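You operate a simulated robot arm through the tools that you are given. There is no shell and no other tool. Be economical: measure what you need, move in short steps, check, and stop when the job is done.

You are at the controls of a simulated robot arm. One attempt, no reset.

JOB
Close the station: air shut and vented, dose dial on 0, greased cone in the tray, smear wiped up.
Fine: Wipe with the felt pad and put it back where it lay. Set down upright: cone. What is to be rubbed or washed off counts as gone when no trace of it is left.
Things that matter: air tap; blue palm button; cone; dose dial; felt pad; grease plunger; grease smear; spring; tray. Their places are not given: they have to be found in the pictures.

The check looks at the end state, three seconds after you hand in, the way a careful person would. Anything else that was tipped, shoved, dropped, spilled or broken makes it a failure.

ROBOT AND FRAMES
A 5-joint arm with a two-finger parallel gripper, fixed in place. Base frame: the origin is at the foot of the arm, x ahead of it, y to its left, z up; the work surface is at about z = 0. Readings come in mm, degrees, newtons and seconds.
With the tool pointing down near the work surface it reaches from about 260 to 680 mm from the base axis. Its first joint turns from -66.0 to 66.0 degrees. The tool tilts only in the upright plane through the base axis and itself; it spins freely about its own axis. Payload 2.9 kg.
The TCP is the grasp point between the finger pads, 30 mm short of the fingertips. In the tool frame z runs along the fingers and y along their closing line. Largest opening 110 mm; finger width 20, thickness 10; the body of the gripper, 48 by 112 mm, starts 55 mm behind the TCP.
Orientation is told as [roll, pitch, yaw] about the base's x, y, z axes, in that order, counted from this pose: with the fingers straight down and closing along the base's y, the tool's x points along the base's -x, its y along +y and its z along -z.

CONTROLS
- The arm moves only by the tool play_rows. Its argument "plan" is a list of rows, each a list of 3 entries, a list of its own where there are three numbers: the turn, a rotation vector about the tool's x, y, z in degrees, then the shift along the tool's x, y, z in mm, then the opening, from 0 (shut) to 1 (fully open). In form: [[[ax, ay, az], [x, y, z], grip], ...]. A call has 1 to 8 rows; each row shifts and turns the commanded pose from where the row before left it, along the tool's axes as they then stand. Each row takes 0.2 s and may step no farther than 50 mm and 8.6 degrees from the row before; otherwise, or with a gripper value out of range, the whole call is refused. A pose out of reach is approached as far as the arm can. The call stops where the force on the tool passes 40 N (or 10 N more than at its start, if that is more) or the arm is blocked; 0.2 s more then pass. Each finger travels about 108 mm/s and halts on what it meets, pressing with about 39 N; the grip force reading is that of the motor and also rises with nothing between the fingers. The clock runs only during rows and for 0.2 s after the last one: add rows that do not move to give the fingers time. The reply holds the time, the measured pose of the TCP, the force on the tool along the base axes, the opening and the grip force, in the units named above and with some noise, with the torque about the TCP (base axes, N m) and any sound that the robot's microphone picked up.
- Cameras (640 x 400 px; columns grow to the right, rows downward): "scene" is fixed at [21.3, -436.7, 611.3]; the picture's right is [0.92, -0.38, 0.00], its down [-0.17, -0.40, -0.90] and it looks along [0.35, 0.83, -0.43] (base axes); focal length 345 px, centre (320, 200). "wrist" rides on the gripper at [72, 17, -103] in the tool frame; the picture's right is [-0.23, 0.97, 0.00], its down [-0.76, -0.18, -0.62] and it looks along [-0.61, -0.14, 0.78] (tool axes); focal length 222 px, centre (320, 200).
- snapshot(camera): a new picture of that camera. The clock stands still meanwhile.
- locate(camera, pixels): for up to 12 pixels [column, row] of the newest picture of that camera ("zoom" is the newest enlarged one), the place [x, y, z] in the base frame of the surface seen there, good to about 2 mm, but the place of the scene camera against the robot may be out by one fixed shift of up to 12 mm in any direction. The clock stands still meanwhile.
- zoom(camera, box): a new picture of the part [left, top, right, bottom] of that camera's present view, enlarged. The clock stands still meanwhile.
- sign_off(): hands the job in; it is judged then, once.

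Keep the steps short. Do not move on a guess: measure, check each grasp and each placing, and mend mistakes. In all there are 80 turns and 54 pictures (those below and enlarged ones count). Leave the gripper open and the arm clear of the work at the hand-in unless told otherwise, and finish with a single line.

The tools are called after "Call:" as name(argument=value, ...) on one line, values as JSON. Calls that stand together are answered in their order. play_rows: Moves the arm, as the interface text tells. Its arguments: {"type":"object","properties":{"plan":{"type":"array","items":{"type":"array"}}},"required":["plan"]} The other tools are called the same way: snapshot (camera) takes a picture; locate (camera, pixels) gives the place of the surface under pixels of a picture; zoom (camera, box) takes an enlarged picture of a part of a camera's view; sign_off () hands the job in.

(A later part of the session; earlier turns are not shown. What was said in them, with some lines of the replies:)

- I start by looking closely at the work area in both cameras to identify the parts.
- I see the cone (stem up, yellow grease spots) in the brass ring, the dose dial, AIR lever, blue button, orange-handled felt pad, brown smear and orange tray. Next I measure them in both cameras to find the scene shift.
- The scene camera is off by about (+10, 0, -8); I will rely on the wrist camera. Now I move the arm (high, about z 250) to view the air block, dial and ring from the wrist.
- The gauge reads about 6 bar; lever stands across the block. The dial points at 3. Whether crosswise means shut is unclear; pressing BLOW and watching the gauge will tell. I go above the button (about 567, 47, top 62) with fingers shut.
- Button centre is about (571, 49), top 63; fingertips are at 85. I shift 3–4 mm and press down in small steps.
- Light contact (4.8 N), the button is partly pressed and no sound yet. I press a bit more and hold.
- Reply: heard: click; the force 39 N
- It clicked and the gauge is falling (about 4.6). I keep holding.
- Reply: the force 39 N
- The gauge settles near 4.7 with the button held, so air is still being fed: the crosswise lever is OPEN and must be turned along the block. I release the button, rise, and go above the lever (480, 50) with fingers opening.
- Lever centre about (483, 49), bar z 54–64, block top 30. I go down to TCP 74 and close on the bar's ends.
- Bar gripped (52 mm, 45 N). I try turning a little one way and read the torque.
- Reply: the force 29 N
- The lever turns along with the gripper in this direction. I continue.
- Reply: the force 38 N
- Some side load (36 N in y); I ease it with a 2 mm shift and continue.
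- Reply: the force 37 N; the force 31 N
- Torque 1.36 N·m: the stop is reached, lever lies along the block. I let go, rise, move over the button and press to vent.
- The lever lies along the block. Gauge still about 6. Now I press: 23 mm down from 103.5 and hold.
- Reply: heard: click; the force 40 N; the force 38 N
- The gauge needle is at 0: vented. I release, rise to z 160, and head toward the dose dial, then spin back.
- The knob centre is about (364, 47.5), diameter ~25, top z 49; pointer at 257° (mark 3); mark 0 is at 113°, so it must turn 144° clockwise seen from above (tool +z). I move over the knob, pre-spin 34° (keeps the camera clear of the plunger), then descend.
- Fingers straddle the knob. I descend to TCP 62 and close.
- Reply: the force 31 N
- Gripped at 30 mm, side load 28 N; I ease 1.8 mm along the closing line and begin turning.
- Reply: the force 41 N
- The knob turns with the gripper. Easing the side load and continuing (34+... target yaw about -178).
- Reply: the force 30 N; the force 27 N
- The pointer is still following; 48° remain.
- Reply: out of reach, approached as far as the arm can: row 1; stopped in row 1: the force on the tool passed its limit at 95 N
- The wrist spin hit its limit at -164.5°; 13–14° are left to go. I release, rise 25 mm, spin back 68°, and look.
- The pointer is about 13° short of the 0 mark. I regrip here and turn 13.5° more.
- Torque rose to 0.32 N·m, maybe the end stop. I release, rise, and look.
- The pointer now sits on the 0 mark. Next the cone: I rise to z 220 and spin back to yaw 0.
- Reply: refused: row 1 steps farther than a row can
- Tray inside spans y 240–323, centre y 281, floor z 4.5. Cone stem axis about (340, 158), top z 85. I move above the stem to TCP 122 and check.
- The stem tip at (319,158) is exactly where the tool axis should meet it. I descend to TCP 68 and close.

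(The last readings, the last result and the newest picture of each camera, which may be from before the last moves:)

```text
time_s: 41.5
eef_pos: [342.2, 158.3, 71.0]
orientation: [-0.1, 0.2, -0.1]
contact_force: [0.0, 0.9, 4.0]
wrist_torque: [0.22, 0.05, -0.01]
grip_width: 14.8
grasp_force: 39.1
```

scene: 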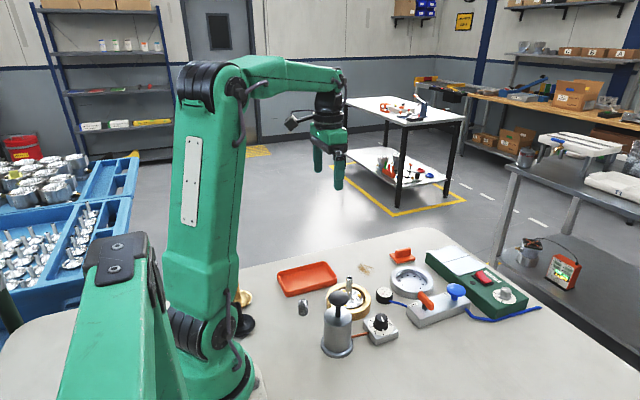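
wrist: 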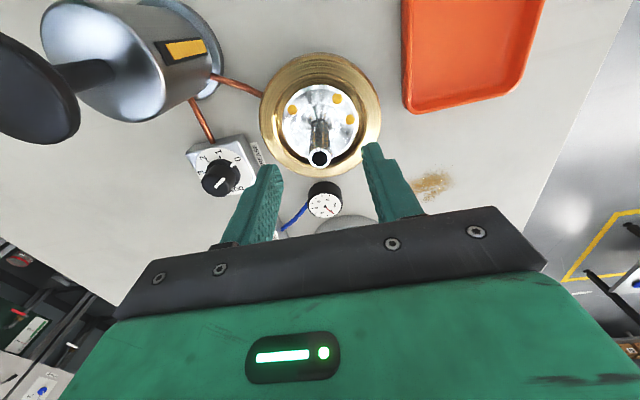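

Stem gripped at 14.8 mm. I lift straight up slowly and check.

Call:
play_rows(plan=[[[0, 0, 0], [0, 0, -10], 0], [[0, 0, 0], [0, 0, -15], 0], [[0, 0, 0], [0, 0, -25], 0], [[0, 0, 0], [0, 0, -30], 0]])

Call:
snapshot(camera="scene")

Call:
snapshot(camera="wrist")

```text
time_s: 42.5
eef_pos: [343.0, 159.9, 152.5]
orientation: [-0.1, 0.2, -0.1]
contact_force: [-0.4, 0.0, -1.0]
wrist_torque: [-0.02, 0.05, 0.01]
grip_width: 14.9
grasp_force: 38.6
```

```text
19 pictures are left
```

scene: 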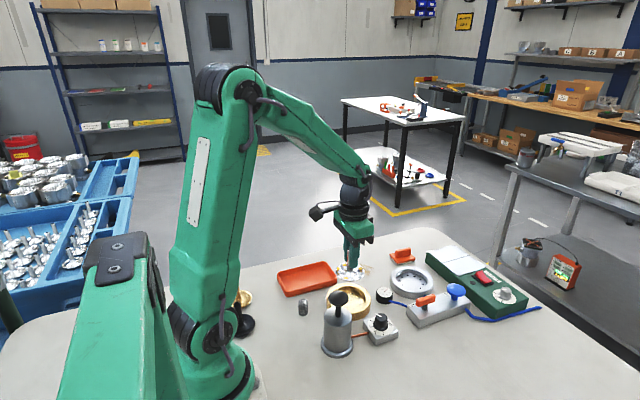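

```text
18 pictures are left
```

wrist: 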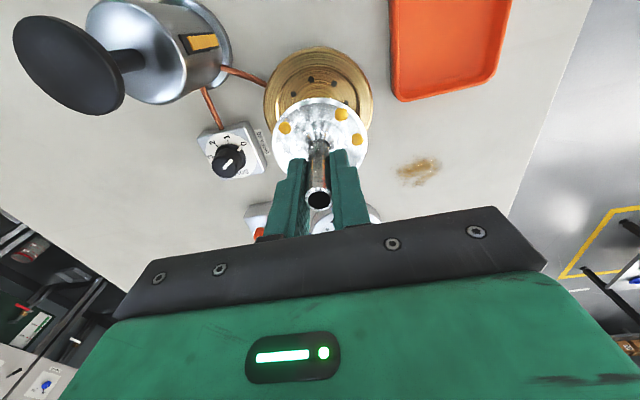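

The cone hangs from the gripper. I look at its underside to know the placing height.

Call:
zoom(camera="scene", box=[300, 200, 410, 310])

Call:
locate(camera="zoom", pixels=[[260, 415], [280, 440], [300, 445], [320, 440], [280, 470]])

```text
3.64 times, centred on (355, 255) of scene
```

zoom: 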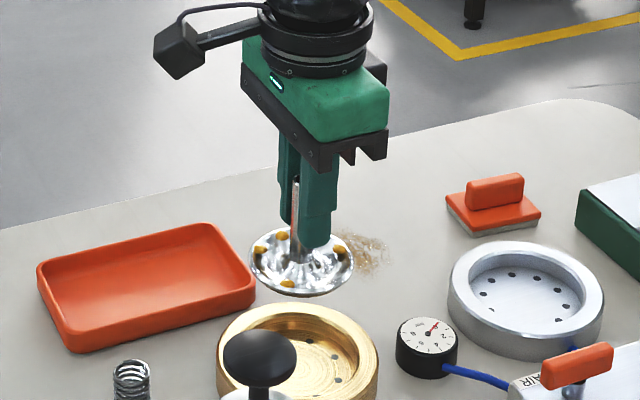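

```text
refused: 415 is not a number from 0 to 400
```

The underside is a flat disc, about 50 mm below the TCP. I carry it over the tray (295, 281), lower to TCP 75.

Call:
play_rows(plan=[[[0, 0, 0], [16, 40.3, 0], 0], [[0, 0, 0], [16, 40.3, 0], 0], [[0, 0, 0], [16, 40.4, 0], 0], [[0, 0, 0], [0, 0, 40], 0], [[0, 0, 0], [0, 0, 33], 0], [[0, 0, 0], [0, 0, 0], 0]])

Call:
snapshot(camera="wrist")

```text
time_s: 43.9
eef_pos: [293.0, 278.6, 80.4]
orientation: [-0.2, 0.1, 0.0]
contact_force: [0.2, -1.0, -1.5]
wrist_torque: [-0.05, -0.02, 0.0]
grip_width: 14.9
grasp_force: 39.2
```

```text
16 pictures are left
```

wrist: 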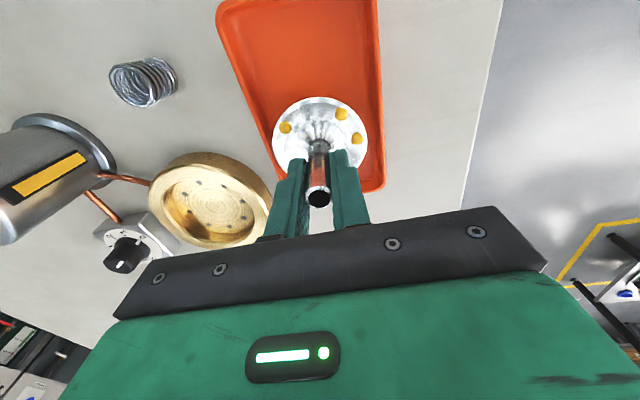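

I shift 2.5 mm left and lower toward contact.

Call:
play_rows(plan=[[[0, 0, 0], [0, 2.5, 0], 0], [[0, 0, 0], [0, 0, 14], 0], [[0, 0, 0], [0, 0, 5], 0], [[0, 0, 0], [0, 0, 0], 0]])

Call:
play_rows(plan=[[[0, 0, 0], [0, 0, 2], 0], [[0, 0, 0], [0, 0, 2], 0]])

```text
time_s: 44.9
eef_pos: [295.6, 283.5, 61.9]
orientation: [0.2, -0.3, -0.1]
contact_force: [2.8, -4.2, 33.1]
wrist_torque: [-0.67, -0.17, 0.0]
grip_width: 15.0
grasp_force: 38.7
```

```text
time_s: 45.5
eef_pos: [295.5, 283.9, 56.7]
orientation: [0.1, -0.2, 0.0]
contact_force: [0.2, 6.7, 32.5]
wrist_torque: [0.36, 0.16, -0.05]
grip_width: 15.2
grasp_force: 39.4
```

Floor contact (33 N). I check before letting go.

Call:
zoom(camera="scene", box=[260, 220, 380, 310])

```text
4.44 times, centred on (320, 265) of scene
```

zoom: 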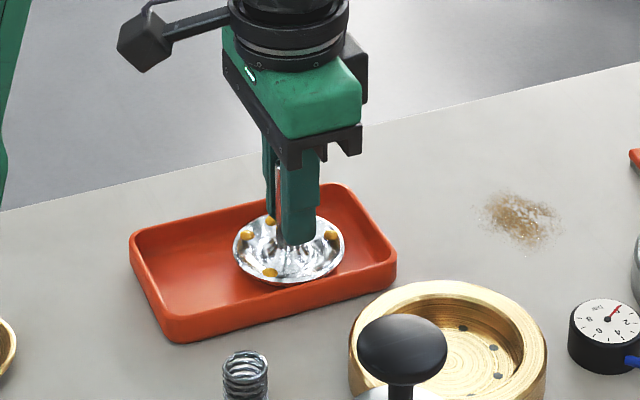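

It stands flat in the tray. I open a bit and rise.

Call:
play_rows(plan=[[[0, 0, 0], [0, 0, 0], 0.3], [[0, 0, 0], [0, 0, 0], 0.35], [[0, 0, 0], [0, 0, -35], 0.35], [[0, 0, 0], [0, 0, -45], 0.4], [[0, 0, 0], [0, 0, -45], 0.5]])

Call:
snapshot(camera="wrist")

```text
time_s: 46.7
eef_pos: [294.3, 285.2, 181.1]
orientation: [-0.1, 0.1, -0.1]
contact_force: [0.5, -0.2, -0.5]
wrist_torque: [-0.03, 0.02, 0.01]
grip_width: 54.9
grasp_force: 0.1
```

```text
14 pictures are left
```

wrist: 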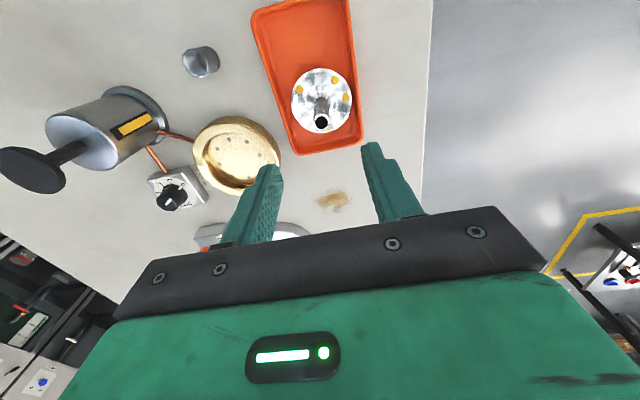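

The cone stands upright. Next the pad: I move over to (530, 265, 165) to measure it and the smear.

Call:
play_rows(plan=[[[0, 0, 0], [-47, -4, 0], 0.5], [[0, 0, 0], [-47, -4, 0], 0.5], [[0, 0, 0], [-47, -4, 0], 0.5], [[0, 0, 0], [-47, -4, 8], 0.5], [[0, 0, 0], [-47, -4, 8], 0.5], [[0, 0, 0], [0, 0, 0], 0.5]])

Call:
zoom(camera="wrist", box=[230, 20, 430, 180])

```text
time_s: 48.1
eef_pos: [526.8, 265.8, 165.8]
orientation: [-0.1, 0.1, 0.1]
contact_force: [-0.5, 0.3, -0.3]
wrist_torque: [0.01, 0.0, 0.02]
grip_width: 55.2
grasp_force: 0.1
```

```text
2.50 times, centred on (330, 100) of wrist
```

zoom: 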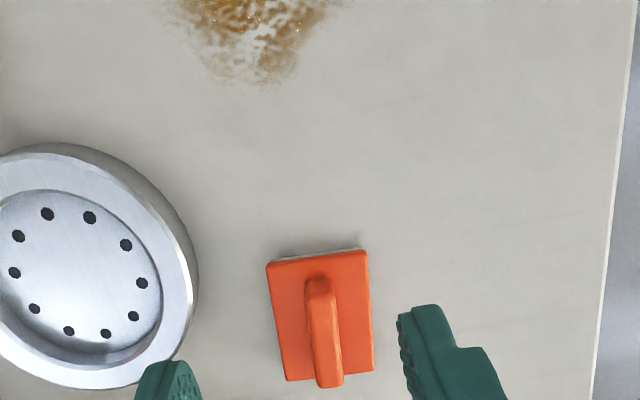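

Call:
locate(camera="zoom", pixels=[[268, 264], [365, 252], [286, 380], [373, 370], [318, 280], [330, 384], [308, 330], [336, 330], [322, 320], [320, 252], [190, 270], [280, 40]])

Call:
zoom(camera="wrist", box=[260, 0, 360, 60])

Call:
locate(camera="zoom", pixels=[[150, 20], [220, 90], [280, 180], [370, 170], [440, 60], [490, 10], [330, 100]])

```text
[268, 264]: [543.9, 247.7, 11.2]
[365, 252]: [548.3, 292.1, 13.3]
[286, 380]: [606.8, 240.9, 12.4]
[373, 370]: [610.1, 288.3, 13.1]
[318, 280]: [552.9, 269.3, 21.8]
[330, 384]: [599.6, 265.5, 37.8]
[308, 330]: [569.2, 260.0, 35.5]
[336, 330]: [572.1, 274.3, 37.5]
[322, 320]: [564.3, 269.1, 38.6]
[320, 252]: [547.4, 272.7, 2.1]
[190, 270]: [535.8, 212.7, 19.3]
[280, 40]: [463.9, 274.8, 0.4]
```

```text
6.40 times, centred on (310, 30) of wrist
```

zoom: 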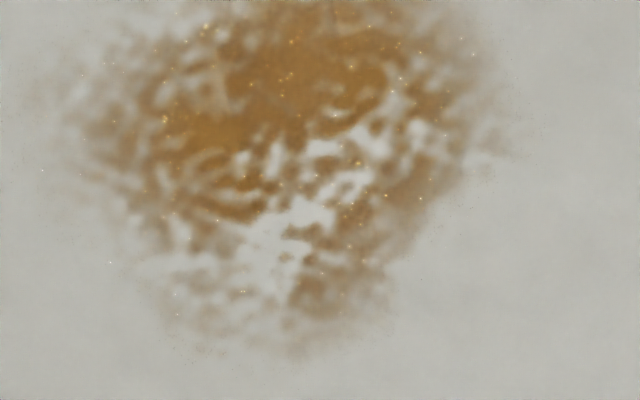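

```text
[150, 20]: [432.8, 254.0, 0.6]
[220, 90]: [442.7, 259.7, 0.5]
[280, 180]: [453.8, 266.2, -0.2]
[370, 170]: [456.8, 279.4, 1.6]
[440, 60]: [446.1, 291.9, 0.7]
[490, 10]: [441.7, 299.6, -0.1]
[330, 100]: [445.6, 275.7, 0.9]
```

Pad centre is (577, 267.4), yaw about -5°, handle ~14 mm wide and up to z 38. Smear spans roughly x 405–475, y 245–305. I move over the handle, turn 5°, and go down to TCP 85 for a check.

Call:
play_rows(plan=[[[0, 0, 0], [-40, 1, 0], 0.45], [[0, 0, 5], [-10.5, 0.7, 0], 0.45], [[0, 0, 0], [0, 0, 40], 0.45], [[0, 0, 0], [0, 0, 40], 0.45], [[0, 0, 0], [0, 0, 0], 0.45]])

Call:
snapshot(camera="wrist")

Call:
locate(camera="wrist", pixels=[[320, 120], [320, 140], [310, 130], [330, 130]])

```text
time_s: 49.3
eef_pos: [579.9, 264.7, 85.1]
orientation: [-0.1, 0.1, -5.0]
contact_force: [0.1, 0.2, -0.7]
wrist_torque: [0.02, -0.03, 0.01]
grip_width: 49.6
grasp_force: 0.0
```

```text
11 pictures are left
```

wrist: 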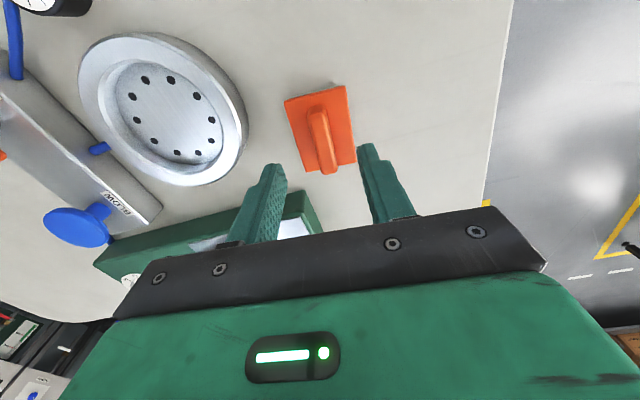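

```text
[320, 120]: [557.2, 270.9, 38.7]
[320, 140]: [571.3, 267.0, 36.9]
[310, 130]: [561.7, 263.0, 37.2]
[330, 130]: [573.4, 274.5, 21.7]
```

Call:
locate(camera="wrist", pixels=[[301, 196], [292, 205], [310, 225], [301, 130], [316, 108], [330, 170], [286, 102], [346, 88], [304, 172], [355, 160]])

```text
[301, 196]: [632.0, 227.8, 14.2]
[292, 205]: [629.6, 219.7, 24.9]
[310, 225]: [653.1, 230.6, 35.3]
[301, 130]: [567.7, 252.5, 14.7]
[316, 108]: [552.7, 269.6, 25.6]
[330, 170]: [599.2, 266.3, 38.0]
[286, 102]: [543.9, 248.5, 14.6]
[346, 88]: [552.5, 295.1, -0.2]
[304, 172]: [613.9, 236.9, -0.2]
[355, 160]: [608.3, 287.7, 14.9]
```

The green box starts at x≈628, clear. I shift 2 mm, descend to TCP 48 and close on the handle.

Call:
play_rows(plan=[[[0, 0, 0], [1.5, 2.2, 18], 0.45], [[0, 0, 0], [0, 0, 19], 0.45], [[0, 0, 0], [0, 0, 0], 0.2], [[0, 0, 0], [0, 0, 0], 0], [[0, 0, 0], [0, 0, 0], 0], [[0, 0, 0], [0, 0, 0], 0]])

```text
time_s: 50.7
eef_pos: [579.3, 268.3, 49.4]
orientation: [-0.1, 0.1, -5.1]
contact_force: [-0.5, -0.5, -0.6]
wrist_torque: [-0.01, 0.02, 0.01]
grip_width: 12.7
grasp_force: 39.0
```

Handle gripped (12.7 mm). I lift 30 mm, carry the pad 134 mm back over the smear, and lower nearly to the table.

Call:
play_rows(plan=[[[0, 0, 0], [0, 0, -30], 0], [[0, 0, 0], [44.5, -3.9, 0], 0], [[0, 0, 0], [44.5, -3.9, 0], 0], [[0, 0, 0], [44.5, -3.9, 0], 0], [[0, 0, 0], [0, 0, 26], 0], [[0, 0, 0], [0, 0, 4], 0], [[0, 0, 0], [0, 0, 0], 0]])

Call:
zoom(camera="scene", box=[310, 210, 430, 300])

```text
time_s: 52.3
eef_pos: [445.5, 268.4, 47.1]
orientation: [0.0, 0.0, -5.0]
contact_force: [-3.1, -0.1, 6.1]
wrist_torque: [0.02, 0.17, -0.02]
grip_width: 13.0
grasp_force: 39.3
```

```text
4.44 times, centred on (370, 255) of scene
```

zoom: 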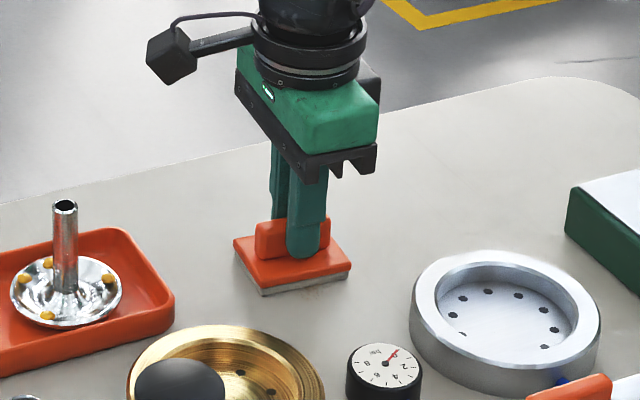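

The pad touches with 6 N. I press 1 mm more and rub over the smear area in overlapping strokes.

Call:
play_rows(plan=[[[0, 0, 0], [0, 0, 1], 0], [[0, 0, 0], [25, 0, 0], 0], [[0, 0, 0], [-25, 0, 0], 0], [[0, 0, 0], [-25, 0, 0], 0], [[0, 0, 0], [0, 15, 0], 0], [[0, 0, 0], [25, 0, 0], 0], [[0, 0, 0], [25, 0, 0], 0], [[0, 0, 0], [0, 15, 0], 0]])

Call:
play_rows(plan=[[[0, 0, 0], [-25, 0, 0], 0], [[0, 0, 0], [-25, 0, 0], 0], [[0, 0, 0], [0, -20, 0], 0], [[0, 0, 0], [25, 0, 0], 0], [[0, 0, 0], [25, 0, 0], 0], [[0, 0, 0], [0, -25, 0], 0], [[0, 0, 0], [-25, 0, 0], 0], [[0, 0, 0], [-25, 0, 0], 0]])

Call:
zoom(camera="scene", box=[310, 210, 430, 300])

```text
time_s: 54.1
eef_pos: [421.8, 298.9, 48.5]
orientation: [0.0, 0.0, -5.3]
contact_force: [0.0, -13.2, 38.6]
wrist_torque: [-0.41, -0.14, -0.01]
grip_width: 13.1
grasp_force: 39.2
```

```text
time_s: 55.9
eef_pos: [469.9, 250.6, 46.5]
orientation: [0.0, 0.2, -5.1]
contact_force: [-9.7, 0.7, 29.8]
wrist_torque: [0.03, 0.17, 0.0]
grip_width: 12.6
grasp_force: 39.4
```

```text
4.44 times, centred on (370, 255) of scene
```

zoom: 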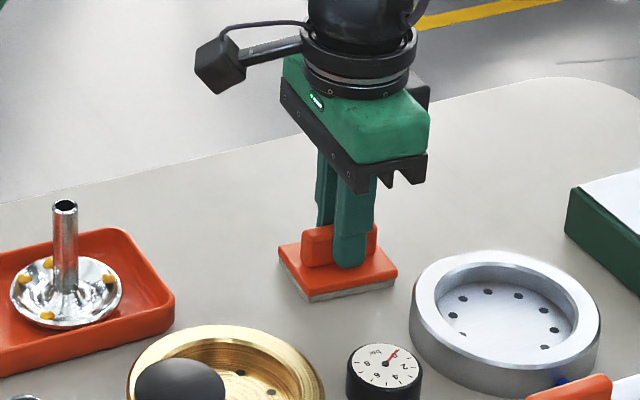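

Nearly gone; one more pass over the middle, then lift and look.

Call:
play_rows(plan=[[[0, 0, 0], [25, 0, 0], 0], [[0, 0, 0], [25, 0, 0], 0], [[0, 0, 0], [0, 15, 0], 0], [[0, 0, 0], [-25, 0, 0], 0], [[0, 0, 0], [-25, 0, 0], 0], [[0, 0, 0], [0, 20, 0], 0], [[0, 0, 0], [25, 0, 0], 0], [[0, 0, 0], [25, 0, 0], 0]])

Call:
play_rows(plan=[[[0, 0, 0], [0, 0, -31], 0], [[0, 0, 0], [-50, 0, 0], 0], [[0, 0, 0], [-50, 0, 0], 0]])

Call:
zoom(camera="wrist", box=[200, 0, 440, 150])

```text
time_s: 57.7
eef_pos: [421.6, 288.5, 45.9]
orientation: [0.1, -0.1, -5.1]
contact_force: [7.3, -0.7, 19.4]
wrist_torque: [-0.02, 0.04, 0.02]
grip_width: 12.8
grasp_force: 39.2
```

```text
time_s: 58.5
eef_pos: [520.6, 279.5, 75.5]
orientation: [-0.1, 0.2, -4.9]
contact_force: [0.4, -0.6, -0.4]
wrist_torque: [0.01, -0.02, -0.06]
grip_width: 12.8
grasp_force: 39.0
```

```text
2.67 times, centred on (320, 75) of wrist
```

zoom: 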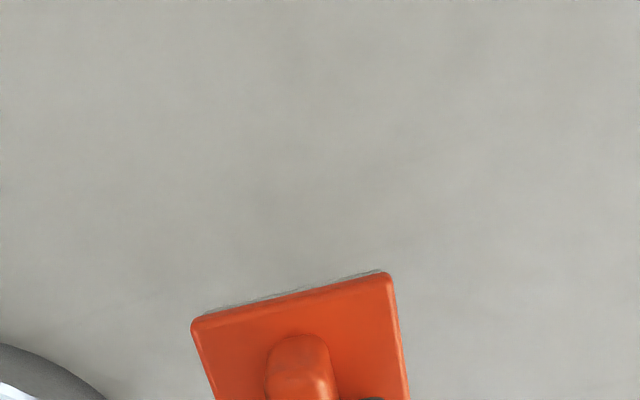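

The wrist view is clean; I confirm with the scene camera on the whole smear spot.

Call:
zoom(camera="scene", box=[330, 245, 400, 295])

```text
8.00 times, centred on (365, 270) of scene
```

zoom: 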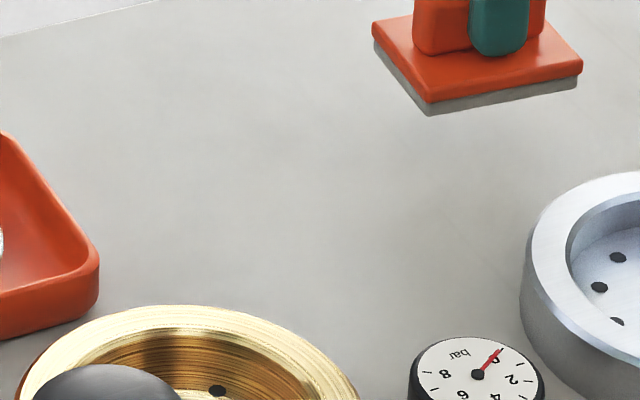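

Smear is gone and the gauge is at 0. I carry the pad back over its original place (5 mm above) and compare its corners with those measured before.

Call:
play_rows(plan=[[[0, 0, 0], [-29.5, -4.3, 0], 0], [[0, 0, 0], [-29, -4, 0], 0], [[0, 0, 0], [0, 0, 25], 0], [[0, 0, 0], [0, 0, 0], 0]])

Call:
zoom(camera="wrist", box=[220, 60, 420, 220])

```text
time_s: 59.5
eef_pos: [577.9, 265.3, 53.0]
orientation: [-0.1, 0.1, -5.1]
contact_force: [-0.8, -0.3, -1.0]
wrist_torque: [-0.01, 0.02, 0.0]
grip_width: 13.0
grasp_force: 38.9
```

```text
2.50 times, centred on (320, 140) of wrist
```

zoom: 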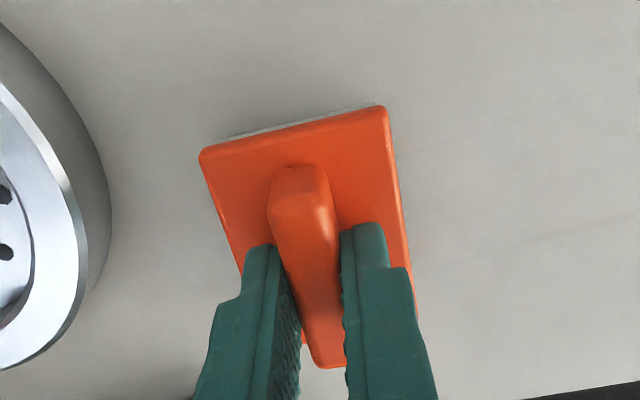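

Call:
locate(camera="zoom", pixels=[[202, 156], [384, 110], [300, 130], [222, 210], [400, 210], [298, 168], [328, 362]])

```text
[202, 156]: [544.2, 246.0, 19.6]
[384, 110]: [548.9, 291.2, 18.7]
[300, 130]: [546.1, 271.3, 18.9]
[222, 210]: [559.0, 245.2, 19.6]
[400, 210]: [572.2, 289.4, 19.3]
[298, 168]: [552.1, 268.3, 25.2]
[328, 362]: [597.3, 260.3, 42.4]
```

It matches within 1–2 mm; I shift +1.5 mm in y, lower it, and release.

Call:
play_rows(plan=[[[0, 0, 0], [0, 1.5, 0], 0], [[0, 0, 0], [0, 0, 4], 0], [[0, 0, 0], [0, 0, 1], 0], [[0, 0, 0], [0, 0, 0], 0]])

Call:
play_rows(plan=[[[0, 0, 0], [0, 0, 0], 0.3], [[0, 0, 0], [0, 0, 0], 0.4], [[0, 0, 0], [0, 0, -30], 0.4], [[0, 0, 0], [0, 0, -45], 0.5], [[0, 0, 0], [50, 0, 0], 0.6], [[0, 0, 0], [0, 0, -49], 1], [[0, 0, 0], [0, 0, -49], 1]])

Call:
snapshot(camera="wrist")

Call:
locate(camera="wrist", pixels=[[320, 100]])

```text
time_s: 60.5
eef_pos: [579.2, 267.3, 46.4]
orientation: [-0.1, 0.1, -5.1]
contact_force: [0.3, -0.4, -1.6]
wrist_torque: [-0.04, -0.02, -0.02]
grip_width: 12.8
grasp_force: 38.7
```

```text
time_s: 62.1
eef_pos: [527.5, 272.4, 221.2]
orientation: [-0.1, 0.1, -5.1]
contact_force: [0.6, -0.1, -0.6]
wrist_torque: [0.0, -0.03, -0.01]
grip_width: 110.3
grasp_force: 0.1
```

```text
5 pictures are left
```

wrist: 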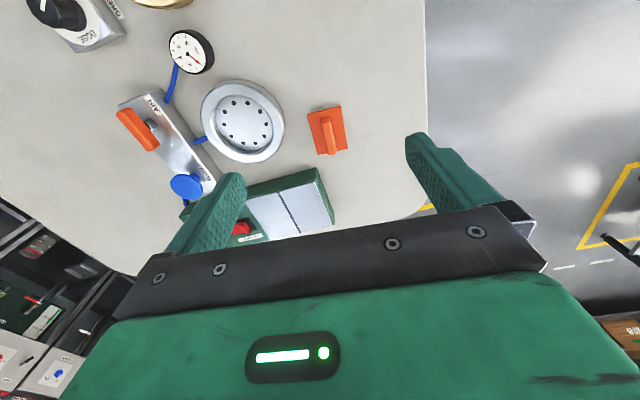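

```text
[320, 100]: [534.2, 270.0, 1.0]
```

Pad released. Final check of its corners and of the whole scene.

Call:
zoom(camera="wrist", box=[270, 80, 370, 170])

Call:
locate(camera="zoom", pixels=[[170, 145], [312, 122], [210, 325], [338, 300]])

Call:
zoom(camera="scene", box=[220, 220, 540, 370])

```text
4.44 times, centred on (320, 125) of wrist
```

zoom: 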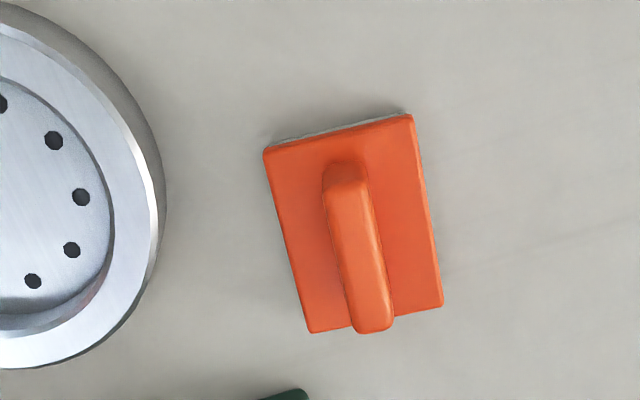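

```text
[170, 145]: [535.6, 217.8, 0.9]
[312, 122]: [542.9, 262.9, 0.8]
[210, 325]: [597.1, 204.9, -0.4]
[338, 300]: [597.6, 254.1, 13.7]
```

```text
2.00 times, centred on (380, 295) of scene
```

zoom: 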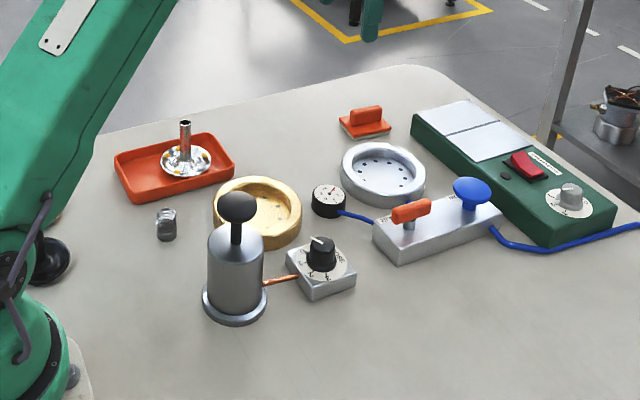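

Call:
locate(camera="wrist", pixels=[[308.5, 115], [340, 107.5], [346, 147], [318.7, 153], [320, 130], [338, 130]])

```text
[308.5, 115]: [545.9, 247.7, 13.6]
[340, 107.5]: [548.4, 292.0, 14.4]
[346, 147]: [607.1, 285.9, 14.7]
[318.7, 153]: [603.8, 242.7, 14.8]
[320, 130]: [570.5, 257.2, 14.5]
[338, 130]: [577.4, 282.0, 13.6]
```

The pad's corners match their original places within about 2 mm. The tap is shut, the gauge reads 0, the dial is on 0, the cone stands upright in the tray and the smear is gone. The gripper is open and clear, so I hand in.

Call:
sign_off()

```text
The job is handed in.
```

The station is closed and handed in: air shut and vented (gauge at 0), dose dial on 0, greased cone upright in the tray, smear wiped off, and felt pad back within about 2 mm of where it lay.
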